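You operate a simulated robot arm through the tools that you are given. There is no shell and no other tool. Be economical: measure what you need, move in short steps, check, and stop when the job is done.

You run a simulated two-armed robot. Do the job below in one go: nothing can be reset, and whatever is moved stays where it is left.

TASK
On the top of the wrapped load, fold the rag in half.

It is judged by the outcome, as a careful person would: the job done as asked, and still so three seconds after it is handed in. It fails if anything else is knocked over, pushed out of place, dropped, spilled or broken. Flat cloth is picked up by pressing the open fingertips on it (5 to 10 N) and closing them slowly along it; thin cloth reads only 2 to 8 mm in the jaws.

THE ROBOT
Two 7-joint arms with two-finger parallel grippers on one trunk, on a base that drives. Base frame: it is fixed to the floor where the robot stands at the start and does not move with it; the origin is under the middle of the robot, x ahead of it, y to its left, z up. Units: mm, rad, N and s.
The left shoulder is at the start at [70, 163, 1165], the right one opposite. With the tool pointing down near the work surface each hand reaches from about 100 to 700 mm from the robot's upright axis, wherever it stands, measured 20 degrees to its own side. Places, roughly: top of the wrapped load [1000, 0, 400]. Payload 3.43 kg a hand.
The TCP of each hand is the grasp point between the finger pads, 34 mm short of the fingertips. In the tool frame z runs along the fingers and y along their closing line. The gripper opens to 128 mm. The fingers are 24 mm wide and 12 mm thick; the gripper's body (48 by 130 mm) begins 96 mm behind the TCP.
Orientation is that of the tool frame in the base frame, as a unit quaternion [w, x, y, z]. With the fingers straight down and closing along the base's y, the tool's x points along the base's -x, its y along +y and its z along -z.

THE INTERFACE
- The arms move only by the tool arm_command. It takes "left_steps", "right_steps" or both (then of equal length, played together; a hand with none holds still); each is a list of rows, each a list of 7 numbers: the shift along the tool's x, y, z in mm, then the turn, a rotation vector about the tool's x, y, z in rad, then the finger opening in mm, from 0 to 128. In form: [[dx, dy, dz, rx, ry, rz, claw], ...]. A call has 1 to 20 rows; each row is the pose to reach, as a shift and turn from the pose commanded when the call began, along the tool's axes at that moment. Each row takes 0.2 s and may step no farther than 50 mm and 0.15 rad from the row before; otherwise, or with a gripper value out of range, the whole call is refused. Where a pose cannot be reached the arm comes as near as it can. A force on the tool above 40 N (or 10 N above the force at the start of the call, whichever is more), or a blocked arm, ends the call early, and 0.2 s more pass. Each finger travels about 153 mm/s and halts on what it meets, pressing with about 31 N; the grip force reading is that of the motor and also rises with nothing between the fingers. The clock runs only during rows and for 0.2 s after the last one: add rows that repeat a pose to give the fingers time. It gives the time, the measured TCP pose, the force on the tool (base axes), the opening and the grip force at its end, in the units of the frame above (readings bear some noise), with the torque about the TCP (base axes, N m) and any sound that the robot's microphone picked up.
- Cameras (640 x 400 px; columns grow to the right, rows downward): "scene" is now at [112.2, 4.7, 1354]; the picture's right is [0.06, -1.00, -0.00], its down [-0.89, -0.05, -0.44] and it looks along [0.44, 0.03, -0.90] (base axes); focal length 296 px, centre (320, 200). "left" rides on the left gripper at [76, 11, -160] in its tool frame; the picture's right is [-0.15, 0.99, 0.00], its down [-0.88, -0.13, -0.46] and it looks along [-0.45, -0.07, 0.89] (tool axes); focal length 234 px, centre (320, 200). "right" rides on the right gripper at [76, -11, -160] in its tool frame; the picture's right is [0.15, 0.99, 0.00], its down [-0.88, 0.13, -0.46] and it looks along [-0.45, 0.07, 0.89] (tool axes); focal length 234 px, centre (320, 200). There is no depth. A picture from a camera that has moved, and an enlarged one, comes with that camera's place and axes in the base frame and with its lens.
- get_image(camera): a new picture of that camera. It takes no simulated time.
- slide_trunk(by): slides the trunk up (or, below 0, down) by that many mm; the arms and the scene camera ride with it, the base frame stays. It gives what a move gives, with no picture.
- drive_base(legs): drives the robot by 1 to 6 legs, each [ahead, left, turn to the left] in mm, mm and rad, along the robot's own axes; the way and the turn of a leg run together, so that a leg with both is an arc; at most 1500 mm and 3.142 rad a leg. The arms and the cameras ride along, it lands a little off, and it stops where it bumps. It gives what a move gives.
- pan_tilt(pan, tilt): turns the head with the scene camera to pan (to the left, within 1.501 rad either way) and tilt (down, from -0.506 to 1.204), counted from straight ahead of the robot. It gives what a move gives.
- close_up(camera, box): a new picture of the part [left, top, right, bottom] of that camera's present view, enlarged. It takes no simulated time.
- sign_off(): hands the job in; it is judged then, once.

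Work in short steps. Places have to be worked out from the pictures, the camera data and where the tool is seen: move nearer, look again, correct. Check each grasp and each placing, and mend what went wrong. You have 120 turns and 88 pictures in all, those below and enlarged ones among them. Open the grippers and draw the arms clear of the work before you hand the job in, unless the task says otherwise; then end with one line.

The tools are called by a JSON object that holds its "fn" and its "kwargs". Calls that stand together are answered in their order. arm_command: Moves the arms, as the interface text tells. Its arguments: {"type":"object","properties":{"left_steps":{"type":"array","items":{"type":"array","items":{"type":"number"}}},"right_steps":{"type":"array","items":{"type":"array","items":{"type":"number"}}}},"required":[]} The other tools are called the same way: slide_trunk (by) slides the trunk up or down; drive_base (legs) drives the base; pan_tilt (pan, tilt) turns the head that bears the scene camera; get_image (camera) takes a picture; close_up (camera, box) takes an enlarged picture of a part of a camera's view; sign_off () hands the job in.

At the start:

```text
t: 0.0
left_position: [437.1, 54.8, 615.5]
left_tcp_rot: [0.001, 0.0, 1.0, 0.0]
left_wrist_force: [0.0, 0.4, 0.1]
left_moment: [0.01, -0.01, 0.02]
left_gripper_width: 127.9
left_grasp_force: 0.1
right_position: [428.5, -297.4, 653.4]
right_tcp_rot: [0.0, 0.001, 1.0, -0.001]
right_wrist_force: [0.4, -0.3, 0.5]
right_moment: [0.0, 0.0, 0.0]
right_gripper_width: 127.7
right_grasp_force: 0.1
trunk travel left (down, up): [-645.0, 295.0]
robot x, y, heading: [-3.2, -1.1, 0.003]
head pan, tilt: [0.061, 1.112]
```

scene: 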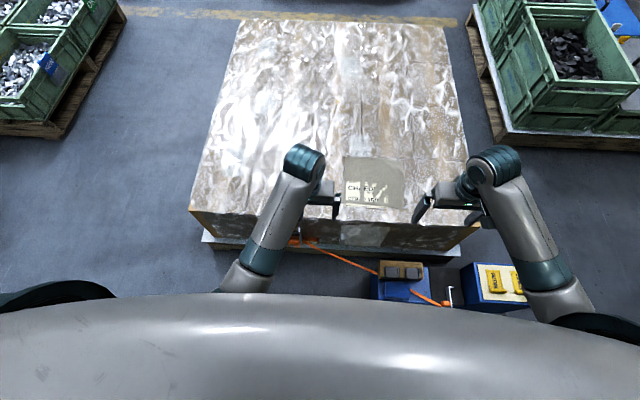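
right: 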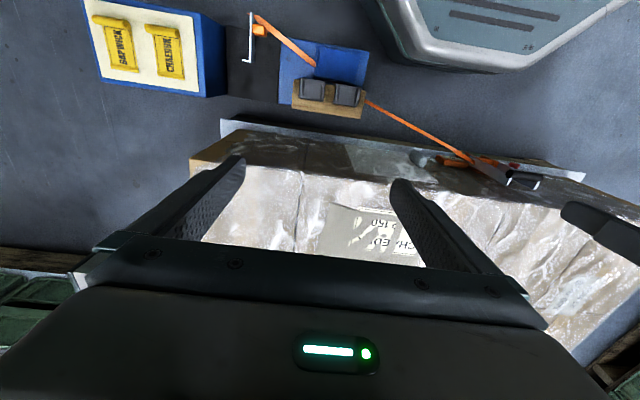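
left: 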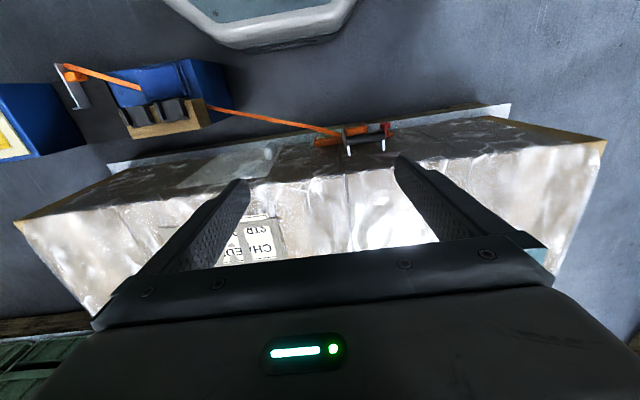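

The grey-beige patch near the load's front edge may be a label or the rag, so I enlarge it and the top.

{"fn": "close_up", "kwargs": {"camera": "scene", "box": [300, 130, 460, 230]}}

{"fn": "close_up", "kwargs": {"camera": "scene", "box": [180, 10, 500, 210]}}

```text
4.00 times, centred on (380, 180) of scene
camera zoom: at [112.2, 4.7, 1354.0], right [0.06, -1.0, 0.0], down [-0.89, -0.05, -0.44], along [0.44, 0.03, -0.9], focal length 1183 px, centre (80, 280)
```

zoom: 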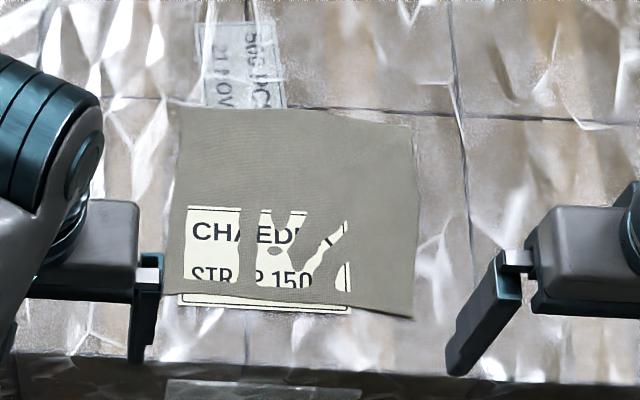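

```text
2.00 times, centred on (340, 110) of scene
camera zoom: at [112.2, 4.7, 1354.0], right [0.06, -1.0, 0.0], down [-0.89, -0.05, -0.44], along [0.44, 0.03, -0.9], focal length 592 px, centre (280, 380)
```

zoom: 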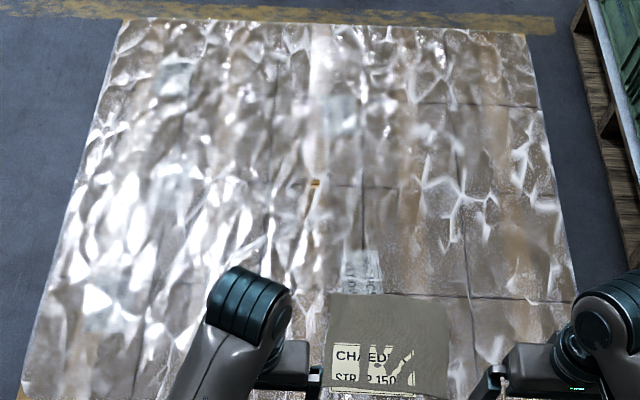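

The rag is the beige cloth, about 210 mm square. At z=400 its corners are roughly (778,-50), (769,-273), (564,-261) and (571,-40). To gain forward reach I'll raise the hands, then lower the trunk.

{"fn": "arm_command", "kwargs": {"left_steps": [[0, 0, -45, 0, 0, 0, 128], [0, 0, -90, 0, 0, 0, 128], [0, 0, -135, 0, 0, 0, 128], [0, 0, -170, 0, 0, 0, 128], [0, 0, -200, 0, 0, 0, 128]], "right_steps": [[0, 0, -45, 0, 0, 0, 128], [0, 0, -90, 0, 0, 0, 128], [0, 0, -135, 0, 0, 0, 128], [0, 0, -150, 0, 0, 0, 128], [0, 0, -160, 0, 0, 0, 128]]}}

{"fn": "slide_trunk", "kwargs": {"by": -250}}

{"fn": "get_image", "kwargs": {"camera": "scene"}}

```text
t: 0.5
left_position: [432.5, 180.4, 622.1]
left_tcp_rot: [-0.007, -0.005, 0.993, 0.116]
left_wrist_force: [-0.3, 0.1, 0.6]
left_moment: [0.02, -0.01, 0.03]
left_gripper_width: 128.1
left_grasp_force: 0.0
left hand out of reach, approached as far as the arm can: row 1, 2
right_position: [429.0, -297.9, 710.4]
right_tcp_rot: [0.001, -0.001, 1.0, 0.0]
right_wrist_force: [-0.9, -0.4, 0.4]
right_moment: [-0.04, 0.03, 0.0]
right_gripper_width: 128.3
right_grasp_force: 0.1
trunk travel left (down, up): [-645.0, 295.0]
robot x, y, heading: [1.4, 1.5, 0.001]
head pan, tilt: [0.061, 1.112]
stopped in row 2 (left hand): the arm was blocked; the commanded pose is now the measured one
```

```text
t: 3.1
left_position: [432.4, 180.1, 372.4]
left_tcp_rot: [-0.006, -0.005, 0.993, 0.117]
left_wrist_force: [-0.2, 0.0, -0.2]
left_moment: [0.01, 0.0, 0.05]
left_gripper_width: 128.0
left_grasp_force: 0.0
right_position: [429.0, -297.4, 461.9]
right_tcp_rot: [0.001, -0.001, 1.0, 0.0]
right_wrist_force: [0.6, -0.3, -0.1]
right_moment: [0.01, 0.01, 0.0]
right_gripper_width: 128.0
right_grasp_force: 0.0
trunk travel left (down, up): [-395.0, 545.0]
robot x, y, heading: [0.2, -4.4, -0.003]
head pan, tilt: [0.061, 1.112]
```

```text
82 pictures are left
camera scene: at [112.1, 4.7, 1104.0], right [0.06, -1.0, 0.0], down [-0.89, -0.05, -0.44], along [0.44, 0.03, -0.9], focal length 296 px, centre (320, 200)
```

scene: 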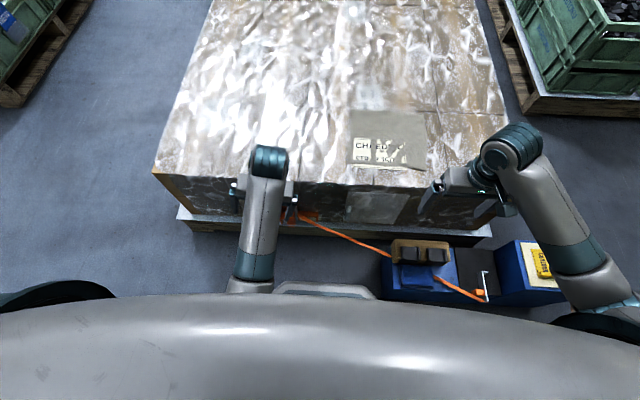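

The left arm was blocked and drifted to y=180, tilted outwards; nothing was touched. With the trunk lower I raise it and straighten it.

{"fn": "arm_command", "kwargs": {"left_steps": [[0, 9, -39, 0, 0, 0, 128], [0, 18, -78, 0, 0, 0, 128], [0, 27, -117, 0.08, 0, 0, 128], [0, 32, -136, 0.16, 0, 0, 128], [0, 32, -136, 0.234, 0, 0, 128]]}}

```text
t: 3.6
left_position: [423.2, 290.1, 417.3]
left_tcp_rot: [-0.013, -0.009, 0.975, 0.221]
left_wrist_force: [0.7, -0.6, 0.6]
left_moment: [-0.01, -0.02, 0.0]
left_gripper_width: 128.0
left_grasp_force: 0.0
left hand out of reach, approached as far as the arm can: row 2
right_position: [427.4, -296.7, 461.2]
right_tcp_rot: [0.001, -0.001, 1.0, 0.0]
right_wrist_force: [-0.3, 0.1, 0.0]
right_moment: [0.02, 0.0, 0.0]
right_gripper_width: 127.9
right_grasp_force: 0.1
trunk travel left (down, up): [-395.0, 545.0]
robot x, y, heading: [-1.7, -0.6, 0.0]
head pan, tilt: [0.061, 1.112]
stopped in row 2 (left hand): the arm was blocked; the commanded pose is now the measured one
```

The left arm seems too folded close in. I'll raise the trunk 120 mm so the fingers clear the load, then go forward and straighten.

{"fn": "slide_trunk", "kwargs": {"by": 120}}

{"fn": "arm_command", "kwargs": {"left_steps": [[-40, 0, 0, 0, 0, 0, 128], [-80, 0, 0, 0.1, 0, 0, 128], [-120, 0, 0, 0.2, 0, 0, 128], [-150, 0, 0, 0.3, 0, 0, 128], [-150, 0, 0, 0.44, 0, 0, 128]]}}

{"fn": "get_image", "kwargs": {"camera": "scene"}}

```text
t: 5.1
left_position: [424.0, 288.9, 536.8]
left_tcp_rot: [-0.014, -0.01, 0.975, 0.221]
left_wrist_force: [0.0, 0.4, -0.5]
left_moment: [0.03, 0.02, 0.02]
left_gripper_width: 128.2
left_grasp_force: 0.0
right_position: [428.9, -297.2, 580.0]
right_tcp_rot: [0.001, -0.001, 1.0, -0.001]
right_wrist_force: [-0.2, -0.9, -0.1]
right_moment: [0.0, -0.04, 0.0]
right_gripper_width: 127.9
right_grasp_force: 0.1
trunk travel left (down, up): [-515.0, 425.0]
robot x, y, heading: [1.1, -0.3, -0.001]
head pan, tilt: [0.061, 1.112]
```

```text
t: 6.3
left_position: [575.4, 292.0, 534.6]
left_tcp_rot: [-0.011, -0.012, 1.0, 0.002]
left_wrist_force: [0.2, -0.3, 0.5]
left_moment: [0.03, -0.02, -0.04]
left_gripper_width: 127.7
left_grasp_force: 0.0
right_position: [428.9, -297.3, 580.5]
right_tcp_rot: [0.002, -0.001, 1.0, 0.0]
right_wrist_force: [-0.1, 1.0, -0.2]
right_moment: [0.0, -0.03, 0.0]
right_gripper_width: 128.1
right_grasp_force: 0.0
trunk travel left (down, up): [-515.0, 425.0]
robot x, y, heading: [-1.2, -1.1, 0.004]
head pan, tilt: [0.061, 1.112]
```

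```text
81 pictures are left
camera scene: at [112.1, 4.7, 1224.0], right [0.06, -1.0, 0.0], down [-0.89, -0.06, -0.44], along [0.44, 0.03, -0.9], focal length 296 px, centre (320, 200)
```

scene: 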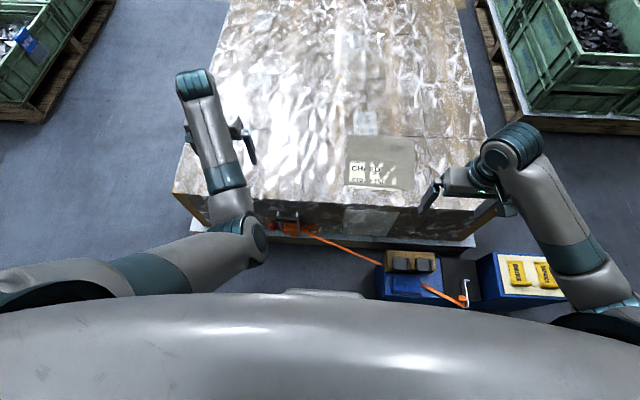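

Both hands are free now. I move the left hand to y≈40 and the right one to x≈580, keeping them high.

{"fn": "arm_command", "kwargs": {"left_steps": [[0, -45, 0, 0, 0, 0, 128], [0, -90, 0, 0, 0, 0, 128], [0, -135, 0, 0, 0, 0, 128], [0, -180, 0, 0, 0, 0, 100], [0, -225, 0, 0, 0, 0, 70], [0, -250, 0, 0, 0, 0, 60]], "right_steps": [[-30, 5, 0, 0, 0, 0, 128], [-60, 10, 0, 0, 0, 0, 128], [-90, 15, 0, 0, 0, 0, 128], [-120, 20, 0, 0, 0, 0, 100], [-145, 25, 0, 0, 0, 0, 70], [-151, 27, 0, 0, 0, 0, 60]]}}

{"fn": "slide_trunk", "kwargs": {"by": -50}}

{"fn": "get_image", "kwargs": {"camera": "right"}}

{"fn": "get_image", "kwargs": {"camera": "left"}}

{"fn": "get_image", "kwargs": {"camera": "scene"}}

```text
t: 7.5
left_position: [608.0, 208.8, 542.5]
left_tcp_rot: [0.011, -0.053, 0.996, 0.077]
left_wrist_force: [0.1, -0.7, 0.4]
left_moment: [-0.03, -0.03, 0.0]
left_gripper_width: 69.9
left_grasp_force: 0.0
right_position: [561.8, -273.5, 581.5]
right_tcp_rot: [0.001, -0.001, 1.0, 0.0]
right_wrist_force: [0.7, -0.5, -0.2]
right_moment: [0.02, 0.03, 0.04]
right_gripper_width: 69.8
right_grasp_force: 0.1
trunk travel left (down, up): [-515.0, 425.0]
robot x, y, heading: [-0.2, -0.9, -0.0]
head pan, tilt: [0.061, 1.112]
stopped in row 5 (left hand): the arm was blocked; the commanded pose is now the measured one
```

```text
t: 8.4
left_position: [607.2, 207.9, 491.0]
left_tcp_rot: [0.011, -0.054, 0.996, 0.077]
left_wrist_force: [-0.3, -0.3, 0.6]
left_moment: [0.03, 0.03, 0.04]
left_gripper_width: 69.8
left_grasp_force: 0.1
right_position: [560.8, -273.5, 531.9]
right_tcp_rot: [0.001, -0.001, 1.0, 0.001]
right_wrist_force: [0.5, -0.4, 0.7]
right_moment: [-0.03, -0.04, 0.03]
right_gripper_width: 69.9
right_grasp_force: 0.1
trunk travel left (down, up): [-465.0, 475.0]
robot x, y, heading: [0.6, -1.8, 0.003]
head pan, tilt: [0.061, 1.112]
```

```text
80 pictures are left
camera right: at [484.7, -284.0, 691.5], right [-0.15, 0.99, 0.0], down [0.88, 0.13, 0.46], along [0.45, 0.07, -0.89], focal length 234 px, centre (320, 200)
```

right: 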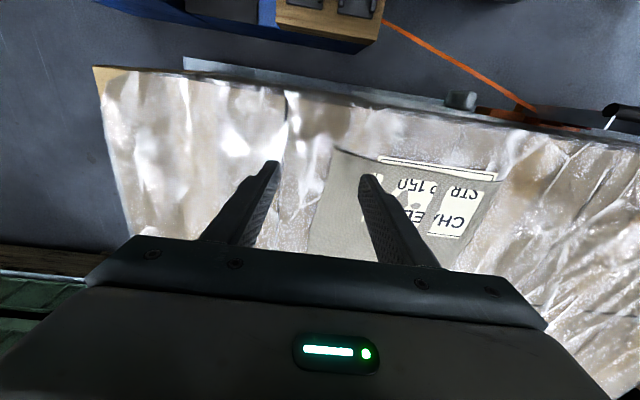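

```text
79 pictures are left
camera left: at [529.8, 187.3, 649.5], right [0.04, 0.99, 0.15], down [0.88, -0.11, 0.46], along [0.47, 0.12, -0.88], focal length 234 px, centre (320, 200)
```

left: 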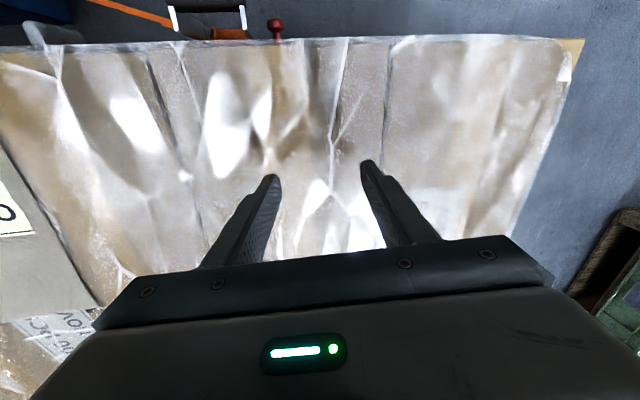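

```text
78 pictures are left
camera scene: at [111.9, 4.8, 1174.0], right [0.06, -1.0, 0.0], down [-0.89, -0.06, -0.44], along [0.44, 0.03, -0.9], focal length 296 px, centre (320, 200)
```

scene: 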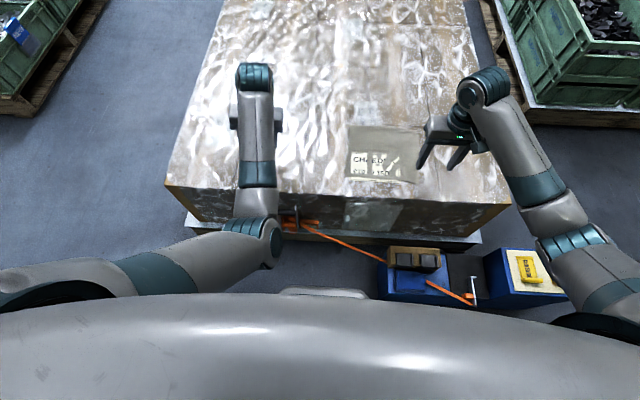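

The left arm got blocked going across, though nothing was touched. I straighten it and try crossing farther forward, one small piece at a time.

{"fn": "arm_command", "kwargs": {"left_steps": [[-20, 0, 0, 0.05, 0, 0.03, 60], [-40, 0, 0, 0.1, 0, 0.07, 60], [-40, 0, 0, 0.154, 0, 0.106, 60], [-40, -20, 0, 0.154, 0, 0.106, 60], [-40, -40, 0, 0.154, 0, 0.106, 60], [-40, -60, 0, 0.154, 0, 0.106, 60]]}}

```text
t: 9.8
left_position: [650.6, 151.5, 484.5]
left_tcp_rot: [0.01, 0.0, 1.0, 0.0]
left_wrist_force: [-0.3, 0.5, 0.9]
left_moment: [0.0, 0.01, 0.03]
left_gripper_width: 60.1
left_grasp_force: 0.2
right_position: [561.5, -273.7, 531.9]
right_tcp_rot: [0.001, -0.001, 1.0, 0.0]
right_wrist_force: [0.5, -0.1, -0.1]
right_moment: [0.0, 0.01, 0.0]
right_gripper_width: 70.0
right_grasp_force: 0.2
trunk travel left (down, up): [-465.0, 475.0]
robot x, y, heading: [-0.9, -2.7, -0.0]
head pan, tilt: [0.061, 1.112]
```

Farther forward works; I continue across to y≈-50.

{"fn": "arm_command", "kwargs": {"left_steps": [[0, -30, 0, 0, 0, 0, 60], [0, -60, 0, 0, 0, 0, 60], [0, -90, 0, 0, 0, 0, 60], [0, -120, 0, 0, 0, 0, 60], [0, -150, 0, 0, 0, 0, 60], [0, -180, 0, 0, 0, 0, 60], [0, -200, 0, 0, 0, 0, 60]]}}

{"fn": "get_image", "kwargs": {"camera": "scene"}}

```text
t: 11.6
left_position: [670.1, 43.4, 461.9]
left_tcp_rot: [0.01, -0.034, 0.998, 0.049]
left_wrist_force: [-0.2, 0.1, 0.2]
left_moment: [0.02, 0.03, 0.0]
left_gripper_width: 60.3
left_grasp_force: 0.1
right_position: [561.0, -274.0, 532.3]
right_tcp_rot: [0.0, -0.001, 1.0, -0.001]
right_wrist_force: [-0.3, -0.7, 0.5]
right_moment: [0.01, 0.0, 0.05]
right_gripper_width: 70.1
right_grasp_force: 0.1
trunk travel left (down, up): [-465.0, 475.0]
robot x, y, heading: [1.1, 0.8, 0.005]
head pan, tilt: [0.061, 1.112]
stopped in row 7 (left hand): the arm was blocked; the commanded pose is now the measured one
```

```text
77 pictures are left
camera scene: at [112.3, 5.0, 1174.0], right [0.06, -1.0, 0.0], down [-0.89, -0.06, -0.44], along [0.44, 0.03, -0.9], focal length 296 px, centre (320, 200)
```

scene: 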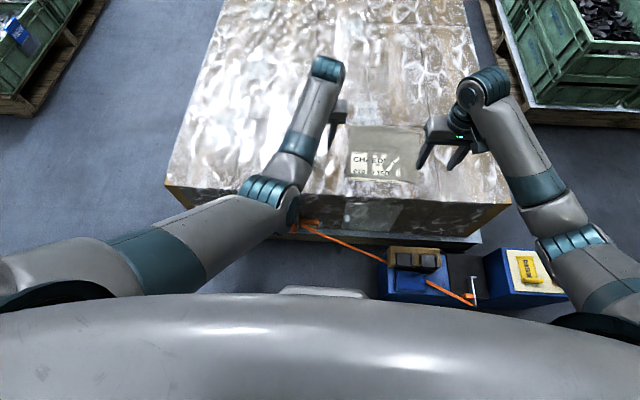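

The left arm is at a joint limit when crossing. From the first pictures the base front (x≈285) stays clear of the boxes (nearest corner about (275,-209)), so a small turn to the right on the spot is safe. I raise the trunk first.

{"fn": "slide_trunk", "kwargs": {"by": 60}}

{"fn": "drive_base", "kwargs": {"legs": [[0, 0, -0.12]]}}

{"fn": "get_image", "kwargs": {"camera": "scene"}}

```text
t: 12.6
left_position: [670.2, 42.6, 520.4]
left_tcp_rot: [0.01, -0.035, 0.998, 0.048]
left_wrist_force: [0.4, 0.0, 0.1]
left_moment: [-0.01, 0.03, 0.03]
left_gripper_width: 59.9
left_grasp_force: 0.0
right_position: [561.1, -274.3, 591.6]
right_tcp_rot: [0.0, -0.001, 1.0, 0.0]
right_wrist_force: [-0.5, 0.3, 1.3]
right_moment: [0.05, 0.02, -0.01]
right_gripper_width: 69.8
right_grasp_force: 0.0
trunk travel left (down, up): [-525.0, 415.0]
robot x, y, heading: [1.6, 0.3, 0.006]
head pan, tilt: [0.061, 1.112]
```

```text
t: 13.5
left_position: [670.0, -37.9, 518.9]
left_tcp_rot: [0.013, 0.026, 0.998, 0.048]
left_wrist_force: [0.2, -0.7, 0.6]
left_moment: [-0.02, -0.02, -0.02]
left_gripper_width: 60.0
left_grasp_force: 0.0
right_position: [523.3, -339.8, 591.3]
right_tcp_rot: [0.0, 0.059, 0.998, 0.001]
right_wrist_force: [0.3, -0.2, -0.3]
right_moment: [-0.05, 0.01, -0.02]
right_gripper_width: 70.1
right_grasp_force: 0.1
trunk travel left (down, up): [-525.0, 415.0]
robot x, y, heading: [-3.3, -0.1, -0.122]
head pan, tilt: [0.061, 1.112]
```

```text
76 pictures are left
camera scene: at [111.7, -9.2, 1234.0], right [-0.06, -1.0, 0.0], down [-0.9, 0.05, -0.44], along [0.44, -0.03, -0.9], focal length 296 px, centre (320, 200)
```

scene: 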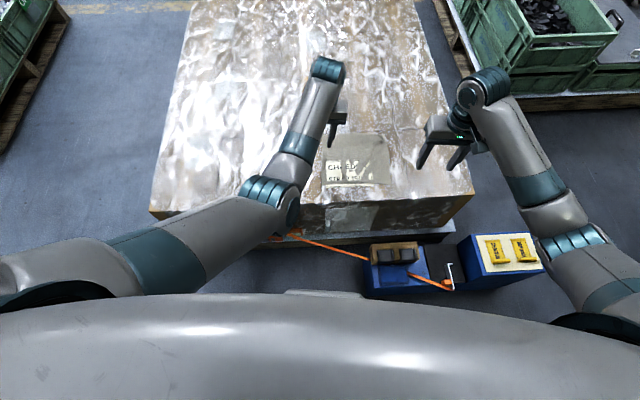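

That turn went cleanly with no bump. Another -0.12 centres the rag in front of the robot.

{"fn": "drive_base", "kwargs": {"legs": [[0, 0, -0.12]]}}

{"fn": "get_image", "kwargs": {"camera": "scene"}}

```text
t: 14.5
left_position: [659.9, -116.4, 519.8]
left_tcp_rot: [0.016, 0.086, 0.995, 0.048]
left_wrist_force: [-0.3, 0.0, -0.4]
left_moment: [0.01, 0.01, -0.02]
left_gripper_width: 59.8
left_grasp_force: 0.1
right_position: [478.6, -400.1, 592.2]
right_tcp_rot: [0.0, 0.119, 0.993, 0.001]
right_wrist_force: [-0.5, -0.3, 0.7]
right_moment: [0.0, 0.01, -0.03]
right_gripper_width: 69.9
right_grasp_force: 0.1
trunk travel left (down, up): [-525.0, 415.0]
robot x, y, heading: [-2.6, -0.4, -0.243]
head pan, tilt: [0.061, 1.112]
```

```text
75 pictures are left
camera scene: at [109.7, -22.5, 1234.0], right [-0.18, -0.98, 0.0], down [-0.88, 0.16, -0.44], along [0.44, -0.08, -0.9], focal length 296 px, centre (320, 200)
```

scene: 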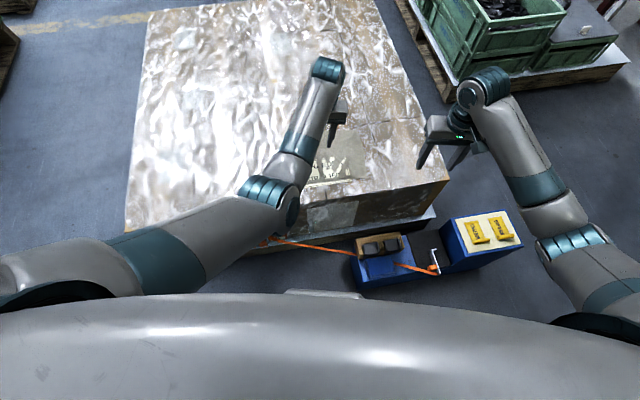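

No bump. I straighten both hands and bring them over the rag's near corners, still high.

{"fn": "arm_command", "kwargs": {"left_steps": [[8, 10, 1, 0.02, 0, -0.04, 60], [25, 20, 2, 0.04, 0, -0.08, 60], [40, 30, 3, 0.06, 0, -0.12, 60], [58, 40, 4, 0.08, 0, -0.172, 60], [78, 43, 4.8, 0.096, 0, -0.172, 60], [78, 43, 4.8, 0.096, 0, -0.172, 60]], "right_steps": [[-14, 34, 0, 0, 0, -0.05, 60], [-28, 68, 0, 0, 0, -0.1, 60], [-42, 102, 0, 0, 0, -0.15, 60], [-56, 136, 0, 0, 0, -0.2, 60], [-72, 172, 0, 0, 0, -0.239, 60], [-72, 172, 0, 0, 0, -0.239, 60]]}}

{"fn": "get_image", "kwargs": {"camera": "right"}}

{"fn": "get_image", "kwargs": {"camera": "left"}}

{"fn": "get_image", "kwargs": {"camera": "scene"}}

```text
t: 16.1
left_position: [628.0, -21.6, 533.3]
left_tcp_rot: [0.041, -0.016, 0.999, 0.02]
left_wrist_force: [0.1, -0.3, -0.5]
left_moment: [0.02, -0.02, -0.01]
left_gripper_width: 60.2
left_grasp_force: 0.1
right_position: [588.5, -249.3, 591.6]
right_tcp_rot: [0.001, 0.0, 1.0, -0.001]
right_wrist_force: [0.0, -0.7, 0.4]
right_moment: [-0.01, -0.02, -0.01]
right_gripper_width: 60.0
right_grasp_force: 0.0
trunk travel left (down, up): [-525.0, 415.0]
robot x, y, heading: [1.6, -1.4, -0.242]
head pan, tilt: [0.061, 1.112]
stopped in row 6 (left hand): the arm was blocked; the commanded pose is now the measured one
```

```text
74 pictures are left
camera right: at [513.7, -259.1, 750.8], right [-0.15, 0.99, 0.0], down [0.88, 0.13, 0.46], along [0.45, 0.07, -0.89], focal length 234 px, centre (320, 200)
```

right: 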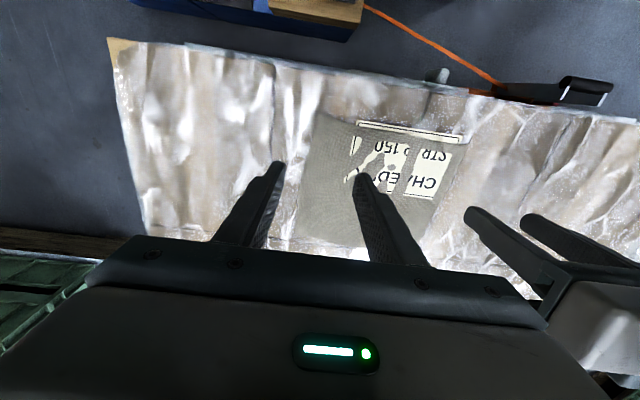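

```text
73 pictures are left
camera left: at [540.1, -18.4, 685.8], right [0.11, 0.99, 0.05], down [0.84, -0.12, 0.52], along [0.53, -0.02, -0.85], focal length 234 px, centre (320, 200)
```

left: 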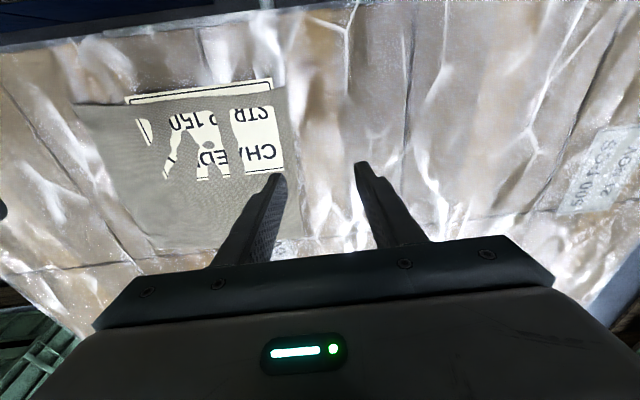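

```text
72 pictures are left
camera scene: at [110.2, -21.6, 1234.0], right [-0.18, -0.98, 0.0], down [-0.88, 0.16, -0.44], along [0.44, -0.08, -0.9], focal length 296 px, centre (320, 200)
```

scene: 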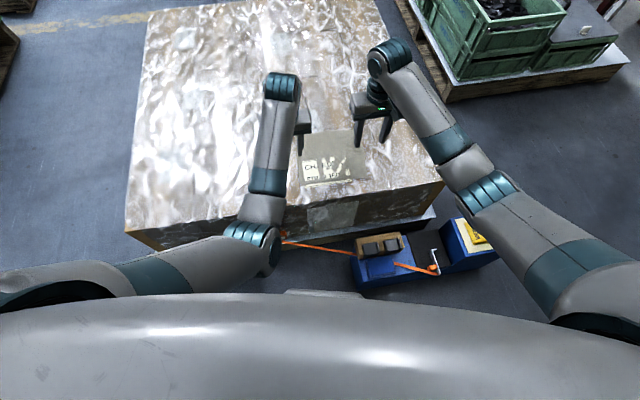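

The left arm folds better when it is lower relative to its shoulder. I'll raise the trunk 60 mm and bring that hand down toward the near-left corner.

{"fn": "slide_trunk", "kwargs": {"by": 60}}

{"fn": "arm_command", "kwargs": {"left_steps": [[0, 0, 40, 0, 0, 0, 60], [0, 0, 80, 0, 0, 0, 60], [10, -10, 115, 0.02, 0.04, 0.02, 60], [25, -25, 119, 0.04, 0.082, 0.032, 60], [39, -42, 119, 0.04, 0.082, 0.032, 60], [39, -42, 119, 0.04, 0.082, 0.032, 60]], "right_steps": [[0, 0, 40, 0, 0, 0, 60], [0, 0, 80, 0, 0, 0, 60], [0, 0, 120, 0, 0, 0, 60], [0, 0, 160, 0, 0, 0, 60], [0, 0, 170, 0, 0, 0, 60], [0, 0, 170, 0, 0, 0, 60]]}}

{"fn": "get_image", "kwargs": {"camera": "right"}}

{"fn": "get_image", "kwargs": {"camera": "left"}}

{"fn": "get_image", "kwargs": {"camera": "scene"}}

```text
t: 17.1
left_position: [628.6, -21.6, 593.4]
left_tcp_rot: [0.041, -0.015, 0.999, 0.021]
left_wrist_force: [-0.2, 0.0, -0.8]
left_moment: [-0.02, 0.03, 0.0]
left_gripper_width: 59.9
left_grasp_force: 0.1
right_position: [589.7, -249.9, 651.5]
right_tcp_rot: [0.001, -0.001, 1.0, -0.001]
right_wrist_force: [-0.6, 0.7, -0.2]
right_moment: [0.02, 0.01, 0.02]
right_gripper_width: 60.2
right_grasp_force: 0.1
trunk travel left (down, up): [-585.0, 355.0]
robot x, y, heading: [-0.7, -1.5, -0.232]
head pan, tilt: [0.061, 1.112]
```

```text
t: 18.7
left_position: [620.1, -30.7, 473.0]
left_tcp_rot: [0.013, -0.008, 1.0, 0.015]
left_wrist_force: [0.0, 0.7, 0.3]
left_moment: [0.01, -0.02, 0.0]
left_gripper_width: 60.2
left_grasp_force: 0.1
right_position: [589.8, -247.3, 480.7]
right_tcp_rot: [0.001, 0.0, 1.0, 0.0]
right_wrist_force: [-0.7, 0.4, 0.0]
right_moment: [0.0, -0.01, -0.03]
right_gripper_width: 59.9
right_grasp_force: 0.0
trunk travel left (down, up): [-585.0, 355.0]
robot x, y, heading: [1.1, 2.2, -0.239]
head pan, tilt: [0.061, 1.112]
stopped in row 6 (left hand): the arm was blocked; the commanded pose is now the measured one
```

```text
71 pictures are left
camera right: at [513.9, -258.3, 640.5], right [-0.15, 0.99, 0.0], down [0.88, 0.13, 0.46], along [0.45, 0.07, -0.89], focal length 234 px, centre (320, 200)
```

right: 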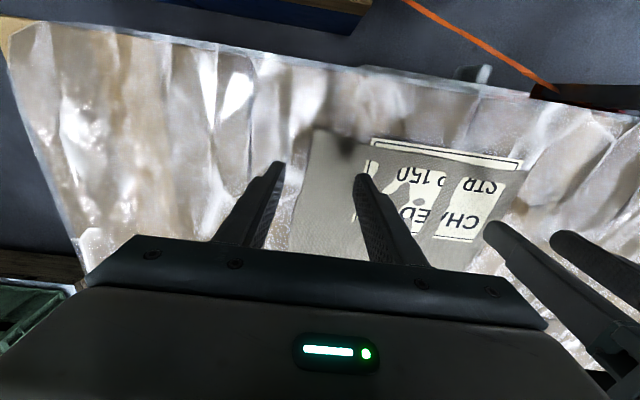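

```text
70 pictures are left
camera left: at [541.7, -26.3, 631.0], right [0.13, 0.99, 0.03], down [0.87, -0.13, 0.47], along [0.47, -0.03, -0.88], focal length 234 px, centre (320, 200)
```

left: 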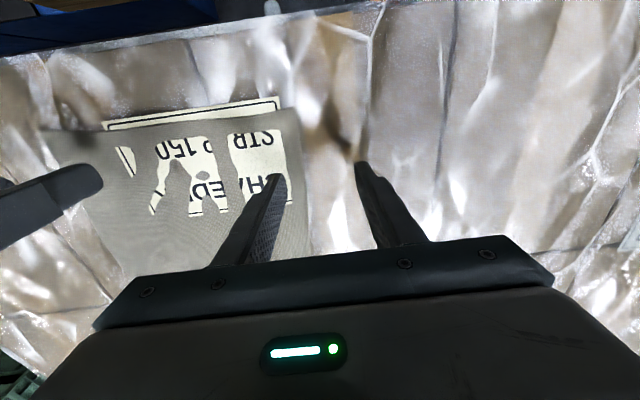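

```text
69 pictures are left
camera scene: at [110.1, -21.9, 1293.9], right [-0.18, -0.98, 0.0], down [-0.88, 0.16, -0.44], along [0.44, -0.08, -0.9], focal length 296 px, centre (320, 200)
```

scene: 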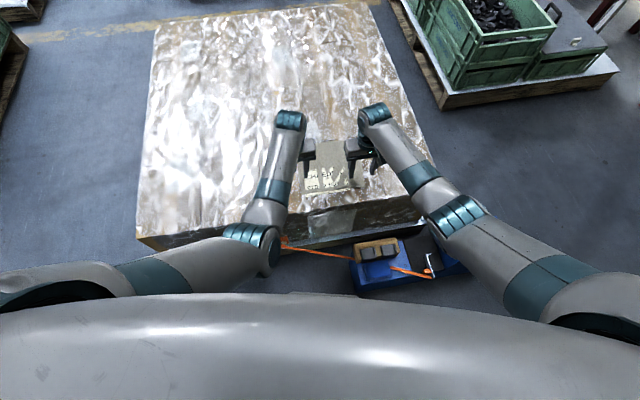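

Left still stops short; it drifts toward a counter-clockwise yaw, so I let it have that yaw (+0.45) while moving in.

{"fn": "arm_command", "kwargs": {"left_steps": [[0, 0, 0, 0, 0, -0.12, 60], [0, 0, 0, 0, 0, -0.24, 60], [0, 0, 0, 0, 0, -0.36, 60], [0, 0, 0, 0, 0, -0.45, 60], [12, -12, 0, 0, 0, -0.45, 60], [24, -24, 0, 0, 0, -0.45, 60], [24, -30, 0, 0, 0, -0.45, 60]]}}

```text
t: 20.5
left_position: [645.1, 30.1, 473.4]
left_tcp_rot: [0.055, -0.257, 0.963, 0.058]
left_wrist_force: [-0.2, 0.3, 0.4]
left_moment: [0.01, 0.01, 0.0]
left_gripper_width: 60.1
left_grasp_force: 0.1
right_position: [590.7, -248.9, 480.8]
right_tcp_rot: [0.001, -0.001, 1.0, 0.0]
right_wrist_force: [0.8, 0.5, -0.1]
right_moment: [-0.01, -0.03, -0.02]
right_gripper_width: 60.0
right_grasp_force: 0.0
trunk travel left (down, up): [-585.0, 355.0]
robot x, y, heading: [1.3, -1.1, -0.237]
head pan, tilt: [0.061, 1.112]
stopped in row 7 (left hand): the arm was blocked; the commanded pose is now the measured one
```

That made it worse, so I turn the other way (clockwise) and watch how far it comes.

{"fn": "arm_command", "kwargs": {"left_steps": [[0, 0, 0, 0, 0, 0.13, 60], [0, 0, 0, 0, 0, 0.26, 60], [0, 0, 0, 0, 0, 0.39, 60], [0, 0, 0, 0, 0, 0.52, 60], [0, 0, 0, 0, 0, 0.65, 60], [0, 0, 0, 0, 0, 0.78, 60], [0, 0, 0, 0, 0, 0.91, 60]]}}

```text
t: 22.1
left_position: [642.6, 27.1, 474.1]
left_tcp_rot: [0.024, 0.195, 0.978, 0.074]
left_wrist_force: [0.5, 0.2, -0.3]
left_moment: [0.03, 0.01, 0.02]
left_gripper_width: 60.0
left_grasp_force: 0.1
right_position: [590.0, -249.6, 480.0]
right_tcp_rot: [0.001, -0.001, 1.0, -0.001]
right_wrist_force: [1.0, -0.4, -0.4]
right_moment: [0.01, 0.01, 0.0]
right_gripper_width: 60.0
right_grasp_force: 0.1
trunk travel left (down, up): [-585.0, 355.0]
robot x, y, heading: [0.5, -1.0, -0.241]
head pan, tilt: [0.061, 1.112]
```

Yaw is now -0.39. I move toward (600,-50) while removing the tilt.

{"fn": "arm_command", "kwargs": {"left_steps": [[2, -20, -3, 0.03, 0, 0, 60], [4, -40, -6, 0.06, 0, 0, 60], [7, -60, -9, 0.09, 0, 0, 60], [10, -80, -12, 0.12, 0, 0, 60], [10, -87, -12, 0.148, 0, 0, 60], [10, -87, -12, 0.148, 0, 0, 60]]}}

{"fn": "get_image", "kwargs": {"camera": "scene"}}

```text
t: 23.5
left_position: [600.5, -48.3, 471.3]
left_tcp_rot: [0.01, 0.194, 0.981, 0.001]
left_wrist_force: [-0.5, -0.2, -0.4]
left_moment: [-0.02, 0.03, 0.04]
left_gripper_width: 60.0
left_grasp_force: 0.1
right_position: [590.3, -248.1, 480.6]
right_tcp_rot: [0.001, -0.001, 1.0, -0.001]
right_wrist_force: [-0.3, 0.0, -0.5]
right_moment: [-0.03, 0.04, 0.0]
right_gripper_width: 60.2
right_grasp_force: 0.0
trunk travel left (down, up): [-585.0, 355.0]
robot x, y, heading: [-2.1, -1.9, -0.242]
head pan, tilt: [0.061, 1.112]
```

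```text
68 pictures are left
camera scene: at [110.0, -22.1, 1294.0], right [-0.18, -0.98, 0.0], down [-0.88, 0.16, -0.44], along [0.44, -0.08, -0.9], focal length 296 px, centre (320, 200)
```

scene: 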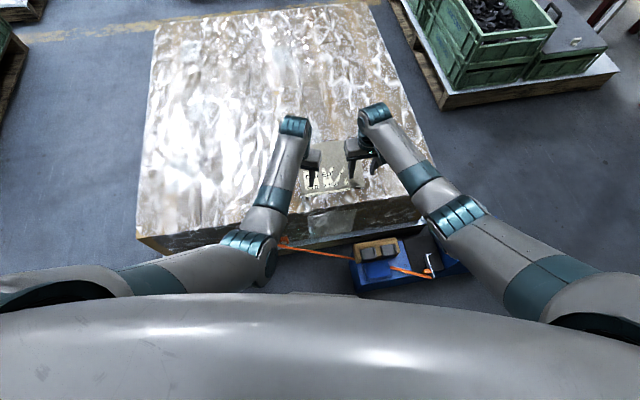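

The yaw of -0.39 freed the left hand. I mirror it on the right hand and look closely at the tips relative to the rag.

{"fn": "arm_command", "kwargs": {"right_steps": [[0, 0, 0, 0, 0, -0.13, 60], [0, 0, 0, 0, 0, -0.26, 60], [0, 0, 0, 0, 0, -0.39, 60], [0, 0, 0, 0, 0, -0.39, 60]]}}

{"fn": "close_up", "kwargs": {"camera": "scene", "box": [270, 120, 398, 220]}}

{"fn": "get_image", "kwargs": {"camera": "left"}}

{"fn": "get_image", "kwargs": {"camera": "right"}}

```text
t: 24.5
left_position: [599.8, -49.1, 472.4]
left_tcp_rot: [0.009, 0.195, 0.981, 0.002]
left_wrist_force: [-0.5, -0.3, 0.3]
left_moment: [0.0, 0.01, -0.01]
left_gripper_width: 59.9
left_grasp_force: 0.0
right_position: [588.3, -248.6, 479.7]
right_tcp_rot: [0.001, -0.195, 0.981, -0.001]
right_wrist_force: [0.2, 0.2, 0.3]
right_moment: [0.01, 0.04, -0.01]
right_gripper_width: 60.3
right_grasp_force: 0.1
trunk travel left (down, up): [-585.0, 355.0]
robot x, y, heading: [-0.6, -1.8, -0.24]
head pan, tilt: [0.061, 1.112]
```

```text
4.00 times, centred on (334, 170) of scene
camera zoom: at [110.0, -22.0, 1294.0], right [-0.18, -0.98, 0.0], down [-0.88, 0.16, -0.44], along [0.44, -0.08, -0.9], focal length 1183 px, centre (264, 320)
```

zoom: 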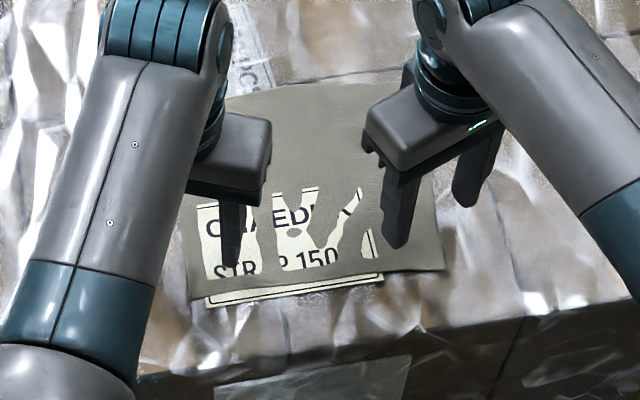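

```text
66 pictures are left
camera left: at [532.4, -9.3, 630.8], right [0.51, 0.86, 0.01], down [0.75, -0.46, 0.47], along [0.41, -0.23, -0.88], focal length 234 px, centre (320, 200)
```

left: 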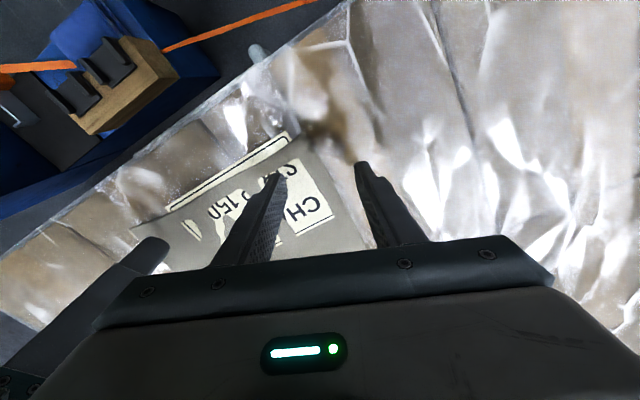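

```text
65 pictures are left
camera right: at [523.7, -286.8, 640.6], right [-0.51, 0.86, 0.0], down [0.76, 0.46, 0.46], along [0.39, 0.23, -0.89], focal length 234 px, centre (320, 200)
```

right: 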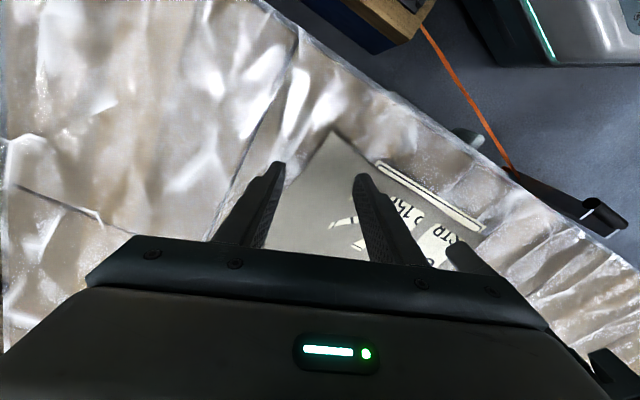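

Combining the cameras, the rag's near corners are about (558,-257) and (573,-40), at z≈400–420. I narrow the fingers to 26 mm and move in over the points just inside both corners.

{"fn": "arm_command", "kwargs": {"left_steps": [[-2, -10, 0, 0, 0, 0, 40], [-5, -20.5, 6, 0, 0, 0, 26], [-5, -20.5, 12, 0, 0, 0, 26], [-5, -20.5, 12, 0, 0, 0, 26]], "right_steps": [[-1, 10, 0, 0, 0, 0, 40], [-2.7, 22, 10, 0, 0, 0, 26], [-2.7, 22, 20, 0, 0, 0, 26], [-2.7, 22, 20, 0, 0, 0, 26]]}}

{"fn": "get_image", "kwargs": {"camera": "left"}}

{"fn": "get_image", "kwargs": {"camera": "right"}}

{"fn": "close_up", "kwargs": {"camera": "scene", "box": [290, 130, 386, 190]}}

```text
t: 25.5
left_position: [600.1, -59.1, 457.3]
left_tcp_rot: [0.009, 0.192, 0.981, 0.009]
left_wrist_force: [-0.9, 0.7, 0.6]
left_moment: [0.01, -0.02, 0.0]
left_gripper_width: 25.7
left_grasp_force: 0.0
right_position: [583.8, -226.4, 460.1]
right_tcp_rot: [0.001, -0.194, 0.981, -0.001]
right_wrist_force: [-0.1, -0.3, 0.5]
right_moment: [-0.03, -0.01, -0.04]
right_gripper_width: 26.1
right_grasp_force: 0.1
trunk travel left (down, up): [-585.0, 355.0]
robot x, y, heading: [-2.6, 2.2, -0.243]
head pan, tilt: [0.061, 1.112]
```

```text
64 pictures are left
camera left: at [532.1, -21.6, 617.0], right [0.51, 0.86, 0.02], down [0.76, -0.46, 0.47], along [0.41, -0.22, -0.88], focal length 234 px, centre (320, 200)
```

left: 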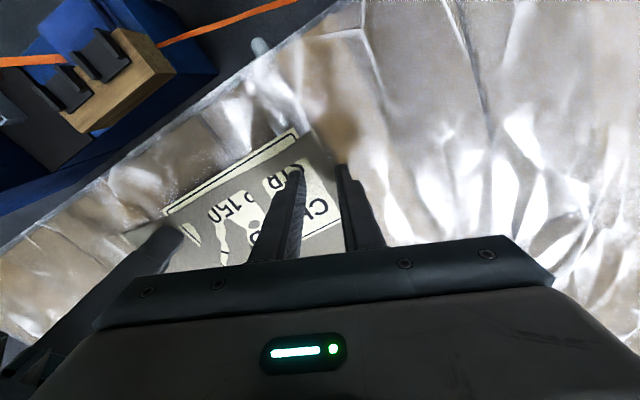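

```text
63 pictures are left
camera right: at [518.1, -264.4, 620.3], right [-0.51, 0.86, 0.0], down [0.76, 0.46, 0.46], along [0.39, 0.23, -0.89], focal length 234 px, centre (320, 200)
```

right: 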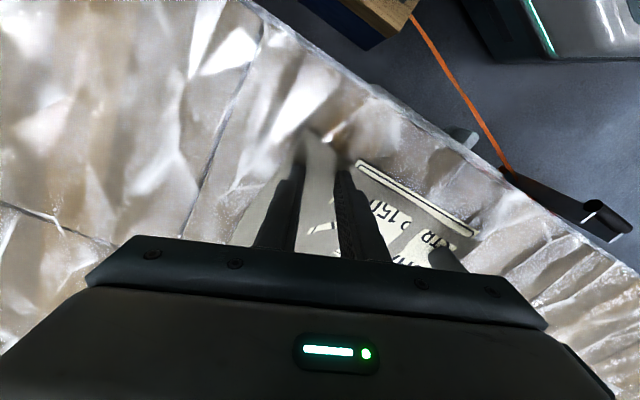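

```text
6.67 times, centred on (338, 160) of scene
camera zoom: at [110.0, -22.0, 1294.0], right [-0.18, -0.98, 0.0], down [-0.88, 0.16, -0.44], along [0.44, -0.08, -0.9], focal length 1972 px, centre (200, 467)
```

zoom: 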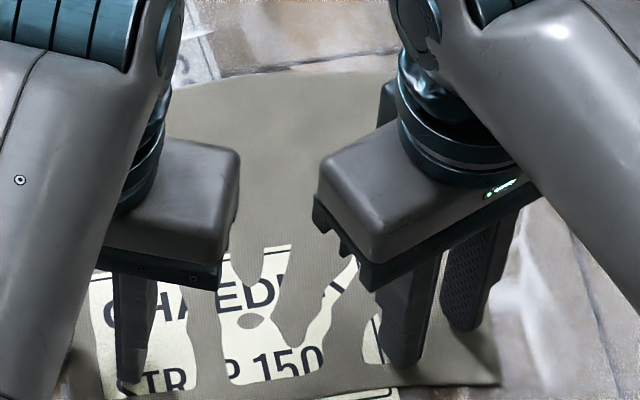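

The right hand is well placed, but the left is about 10 mm short and its outer finger sits at the rag's edge. I add clockwise yaw on the left so it can reach in.

{"fn": "arm_command", "kwargs": {"left_steps": [[0, 0, 0, 0, 0, 0.1, 26], [0, 0, 0, 0, 0, 0.2, 26], [0, 0, 0, 0, 0, 0.3, 26], [0, 0, 0, 0, 0, 0.3, 26]]}}

{"fn": "get_image", "kwargs": {"camera": "left"}}

```text
t: 26.5
left_position: [595.7, -70.9, 459.6]
left_tcp_rot: [0.009, 0.34, 0.94, 0.002]
left_wrist_force: [-0.5, 0.1, 0.9]
left_moment: [0.01, 0.01, 0.03]
left_gripper_width: 26.0
left_grasp_force: 0.1
right_position: [583.3, -226.2, 461.0]
right_tcp_rot: [0.001, -0.194, 0.981, -0.001]
right_wrist_force: [0.0, -1.0, -0.1]
right_moment: [-0.01, 0.01, 0.0]
right_gripper_width: 26.0
right_grasp_force: 0.0
trunk travel left (down, up): [-585.0, 355.0]
robot x, y, heading: [2.5, -1.1, -0.241]
head pan, tilt: [0.061, 1.112]
```

```text
61 pictures are left
camera left: at [543.6, -13.2, 619.2], right [0.75, 0.67, 0.01], down [0.58, -0.66, 0.47], along [0.32, -0.34, -0.88], focal length 234 px, centre (320, 200)
```

left: 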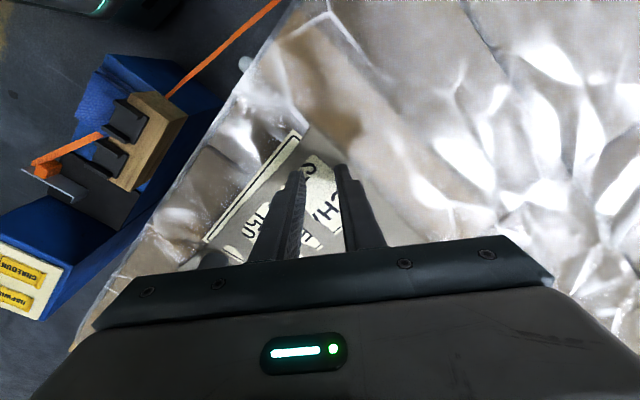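

Both hands are over the corners. I lower in small steps and watch the vertical force.

{"fn": "arm_command", "kwargs": {"left_steps": [[0, 0, 4, 0, 0, 0, 26], [0, 0, 8, 0, 0, 0, 26], [0, 0, 11, 0, 0, 0, 26]], "right_steps": [[0, 0, 4, 0, 0, 0, 26], [0, 0, 8, 0, 0, 0, 26], [0, 0, 11, 0, 0, 0, 26]]}}

```text
t: 27.4
left_position: [599.9, -72.9, 457.7]
left_tcp_rot: [0.016, 0.34, 0.94, 0.002]
left_wrist_force: [-3.1, 2.0, 24.0]
left_moment: [-0.18, 0.57, -0.01]
left_gripper_width: 26.1
left_grasp_force: 0.2
right_position: [587.4, -225.9, 456.6]
right_tcp_rot: [0.007, -0.194, 0.981, -0.003]
right_wrist_force: [-3.0, 0.1, 23.4]
right_moment: [0.23, 0.42, 0.07]
right_gripper_width: 25.9
right_grasp_force: 0.4
trunk travel left (down, up): [-585.0, 355.0]
robot x, y, heading: [0.3, -0.9, -0.238]
head pan, tilt: [0.061, 1.112]
stopped in row 3 (left hand): the force on the tool passed its limit at 42 N (the readings are from after the stop); the commanded pose is now the measured one
```

Contact comes at tip z≈423, pressing about 24 N. I back off slightly to get 5–10 N.

{"fn": "arm_command", "kwargs": {"left_steps": [[0, 0, -1.5, 0, 0, 0, 26], [0, 0, -1.5, 0, 0, 0, 26]], "right_steps": [[0, 0, -1.5, 0, 0, 0, 26], [0, 0, -1.5, 0, 0, 0, 26]]}}

```text
t: 28.0
left_position: [599.8, -72.0, 457.9]
left_tcp_rot: [0.015, 0.34, 0.94, 0.002]
left_wrist_force: [3.7, -3.7, 25.4]
left_moment: [-0.35, 0.41, 0.08]
left_gripper_width: 26.0
left_grasp_force: 0.0
right_position: [586.9, -226.7, 456.3]
right_tcp_rot: [0.006, -0.195, 0.981, -0.002]
right_wrist_force: [3.8, 0.8, 24.4]
right_moment: [0.24, 0.19, -0.06]
right_gripper_width: 25.3
right_grasp_force: 0.0
trunk travel left (down, up): [-585.0, 355.0]
robot x, y, heading: [1.6, 1.9, -0.237]
head pan, tilt: [0.061, 1.112]
```

Force is hardly changed, so I lift a few more mm.

{"fn": "arm_command", "kwargs": {"left_steps": [[0, 0, -2, 0, 0, 0, 26], [0, 0, -3, 0, 0, 0, 26]], "right_steps": [[0, 0, -2, 0, 0, 0, 26], [0, 0, -3, 0, 0, 0, 26]]}}

```text
t: 28.6
left_position: [597.3, -71.1, 457.1]
left_tcp_rot: [0.012, 0.339, 0.941, 0.003]
left_wrist_force: [2.2, -1.8, 15.2]
left_moment: [-0.22, 0.28, 0.09]
left_gripper_width: 25.7
left_grasp_force: 0.0
right_position: [584.0, -227.1, 456.9]
right_tcp_rot: [0.003, -0.195, 0.981, -0.002]
right_wrist_force: [1.7, 1.3, 15.7]
right_moment: [0.23, 0.15, -0.04]
right_gripper_width: 26.2
right_grasp_force: 0.1
trunk travel left (down, up): [-585.0, 355.0]
robot x, y, heading: [1.1, -1.6, -0.24]
head pan, tilt: [0.061, 1.112]
```

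Stiffness is about 3 N/mm. I lift 2 mm more for about 9 N, then close slowly along the cloth.

{"fn": "arm_command", "kwargs": {"left_steps": [[0, 0, -2, 0, 0, 0, 26], [0, 0, -2, 0, 0, 0, 24], [0, 0, -2, 0, 0, 0, 22], [0, 0, -2, 0, 0, 0, 20], [0, 0, -2, 0, 0, 0, 18], [0, 0, -2, 0, 0, 0, 16], [0, 0, -2, 0, 0, 0, 14], [0, 0, -2, 0, 0, 0, 12], [0, 0, -2, 0, 0, 0, 10], [0, 0, -2, 0, 0, 0, 8], [0, 0, -2, 0, 0, 0, 6], [0, 0, -2, 0, 0, 0, 4], [0, 0, -2, 0, 0, 0, 2], [0, 0, -2, 0, 0, 0, 0], [0, 0, -2, 0, 0, 0, 0], [0, 0, -2, 0, 0, 0, 0]], "right_steps": [[0, 0, -2, 0, 0, 0, 26], [0, 0, -2, 0, 0, 0, 24], [0, 0, -2, 0, 0, 0, 22], [0, 0, -2, 0, 0, 0, 20], [0, 0, -2, 0, 0, 0, 18], [0, 0, -2, 0, 0, 0, 16], [0, 0, -2, 0, 0, 0, 14], [0, 0, -2, 0, 0, 0, 12], [0, 0, -2, 0, 0, 0, 10], [0, 0, -2, 0, 0, 0, 8], [0, 0, -2, 0, 0, 0, 6], [0, 0, -2, 0, 0, 0, 4], [0, 0, -2, 0, 0, 0, 2], [0, 0, -2, 0, 0, 0, 0], [0, 0, -2, 0, 0, 0, 0], [0, 0, -2, 0, 0, 0, 0]]}}

{"fn": "get_image", "kwargs": {"camera": "left"}}

{"fn": "get_image", "kwargs": {"camera": "right"}}

{"fn": "close_up", "kwargs": {"camera": "scene", "box": [290, 130, 386, 190]}}

```text
t: 32.0
left_position: [599.3, -72.3, 458.5]
left_tcp_rot: [0.012, 0.34, 0.94, 0.003]
left_wrist_force: [-0.6, 0.7, 0.7]
left_moment: [-0.02, -0.04, 0.03]
left_gripper_width: 0.2
left_grasp_force: 31.5
right_position: [586.3, -227.3, 458.3]
right_tcp_rot: [0.004, -0.194, 0.981, -0.001]
right_wrist_force: [-0.5, 0.8, 0.5]
right_moment: [0.03, 0.02, 0.01]
right_gripper_width: 0.0
right_grasp_force: 30.6
trunk travel left (down, up): [-585.0, 355.0]
robot x, y, heading: [2.2, -0.0, -0.236]
head pan, tilt: [0.061, 1.112]
```

```text
60 pictures are left
camera left: at [545.3, -13.7, 616.8], right [0.74, 0.67, 0.01], down [0.58, -0.66, 0.47], along [0.32, -0.34, -0.88], focal length 234 px, centre (320, 200)
```

left: 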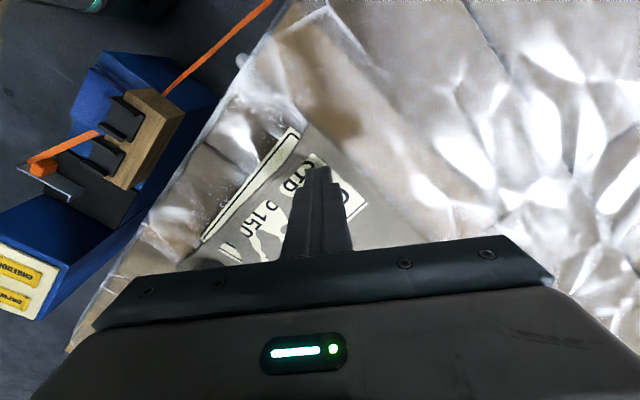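

```text
59 pictures are left
camera right: at [519.6, -264.8, 617.5], right [-0.51, 0.86, 0.0], down [0.76, 0.46, 0.46], along [0.4, 0.23, -0.89], focal length 234 px, centre (320, 200)
```

right: 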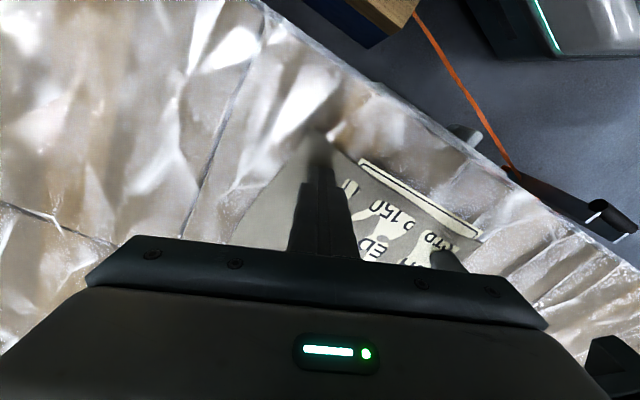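

```text
6.67 times, centred on (338, 160) of scene
camera zoom: at [109.8, -22.0, 1294.0], right [-0.18, -0.98, 0.0], down [-0.88, 0.16, -0.44], along [0.44, -0.08, -0.9], focal length 1972 px, centre (200, 467)
```

zoom: 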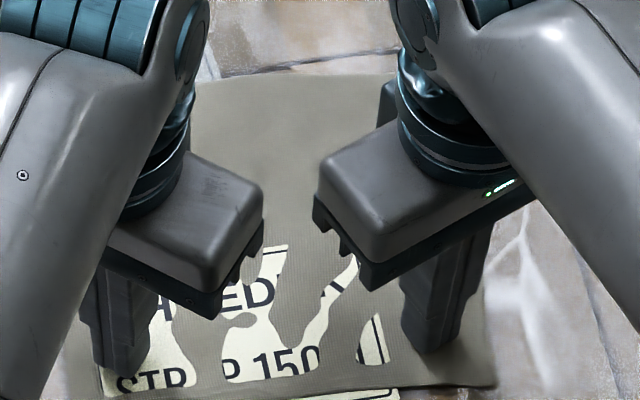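

Force dropped to zero while closing and the jaws slipped off to 0 mm. I reopen to 36 mm just above the cloth and press again, keeping more force.

{"fn": "arm_command", "kwargs": {"left_steps": [[0, 0, -5, 0, 0, 0, 10], [0, 0, -5, 0, 0, 0, 36], [0, 0, -5, 0, 0, 0, 36], [0, 0, 0, 0, 0, 0, 36], [0, 0, 3, 0, 0, 0, 36], [0, 0, 4, 0, 0, 0, 36], [0, 0, 4, 0, 0, 0, 36]], "right_steps": [[0, 0, -5, 0, 0, 0, 10], [0, 0, -5, 0, 0, 0, 36], [0, 0, -5, 0, 0, 0, 36], [0, 0, 0, 0, 0, 0, 36], [0, 0, 3, 0, 0, 0, 36], [0, 0, 4, 0, 0, 0, 36], [0, 0, 4, 0, 0, 0, 36]]}}

```text
t: 33.6
left_position: [599.4, -72.1, 457.0]
left_tcp_rot: [0.013, 0.339, 0.941, 0.003]
left_wrist_force: [-0.3, 0.3, 15.3]
left_moment: [-0.19, 0.36, 0.01]
left_gripper_width: 35.8
left_grasp_force: 0.1
right_position: [586.3, -227.4, 455.7]
right_tcp_rot: [0.004, -0.194, 0.981, -0.002]
right_wrist_force: [-0.3, -1.0, 15.2]
right_moment: [0.16, 0.29, 0.0]
right_gripper_width: 35.8
right_grasp_force: 0.2
trunk travel left (down, up): [-585.0, 355.0]
robot x, y, heading: [1.7, -0.3, -0.242]
head pan, tilt: [0.061, 1.112]
```

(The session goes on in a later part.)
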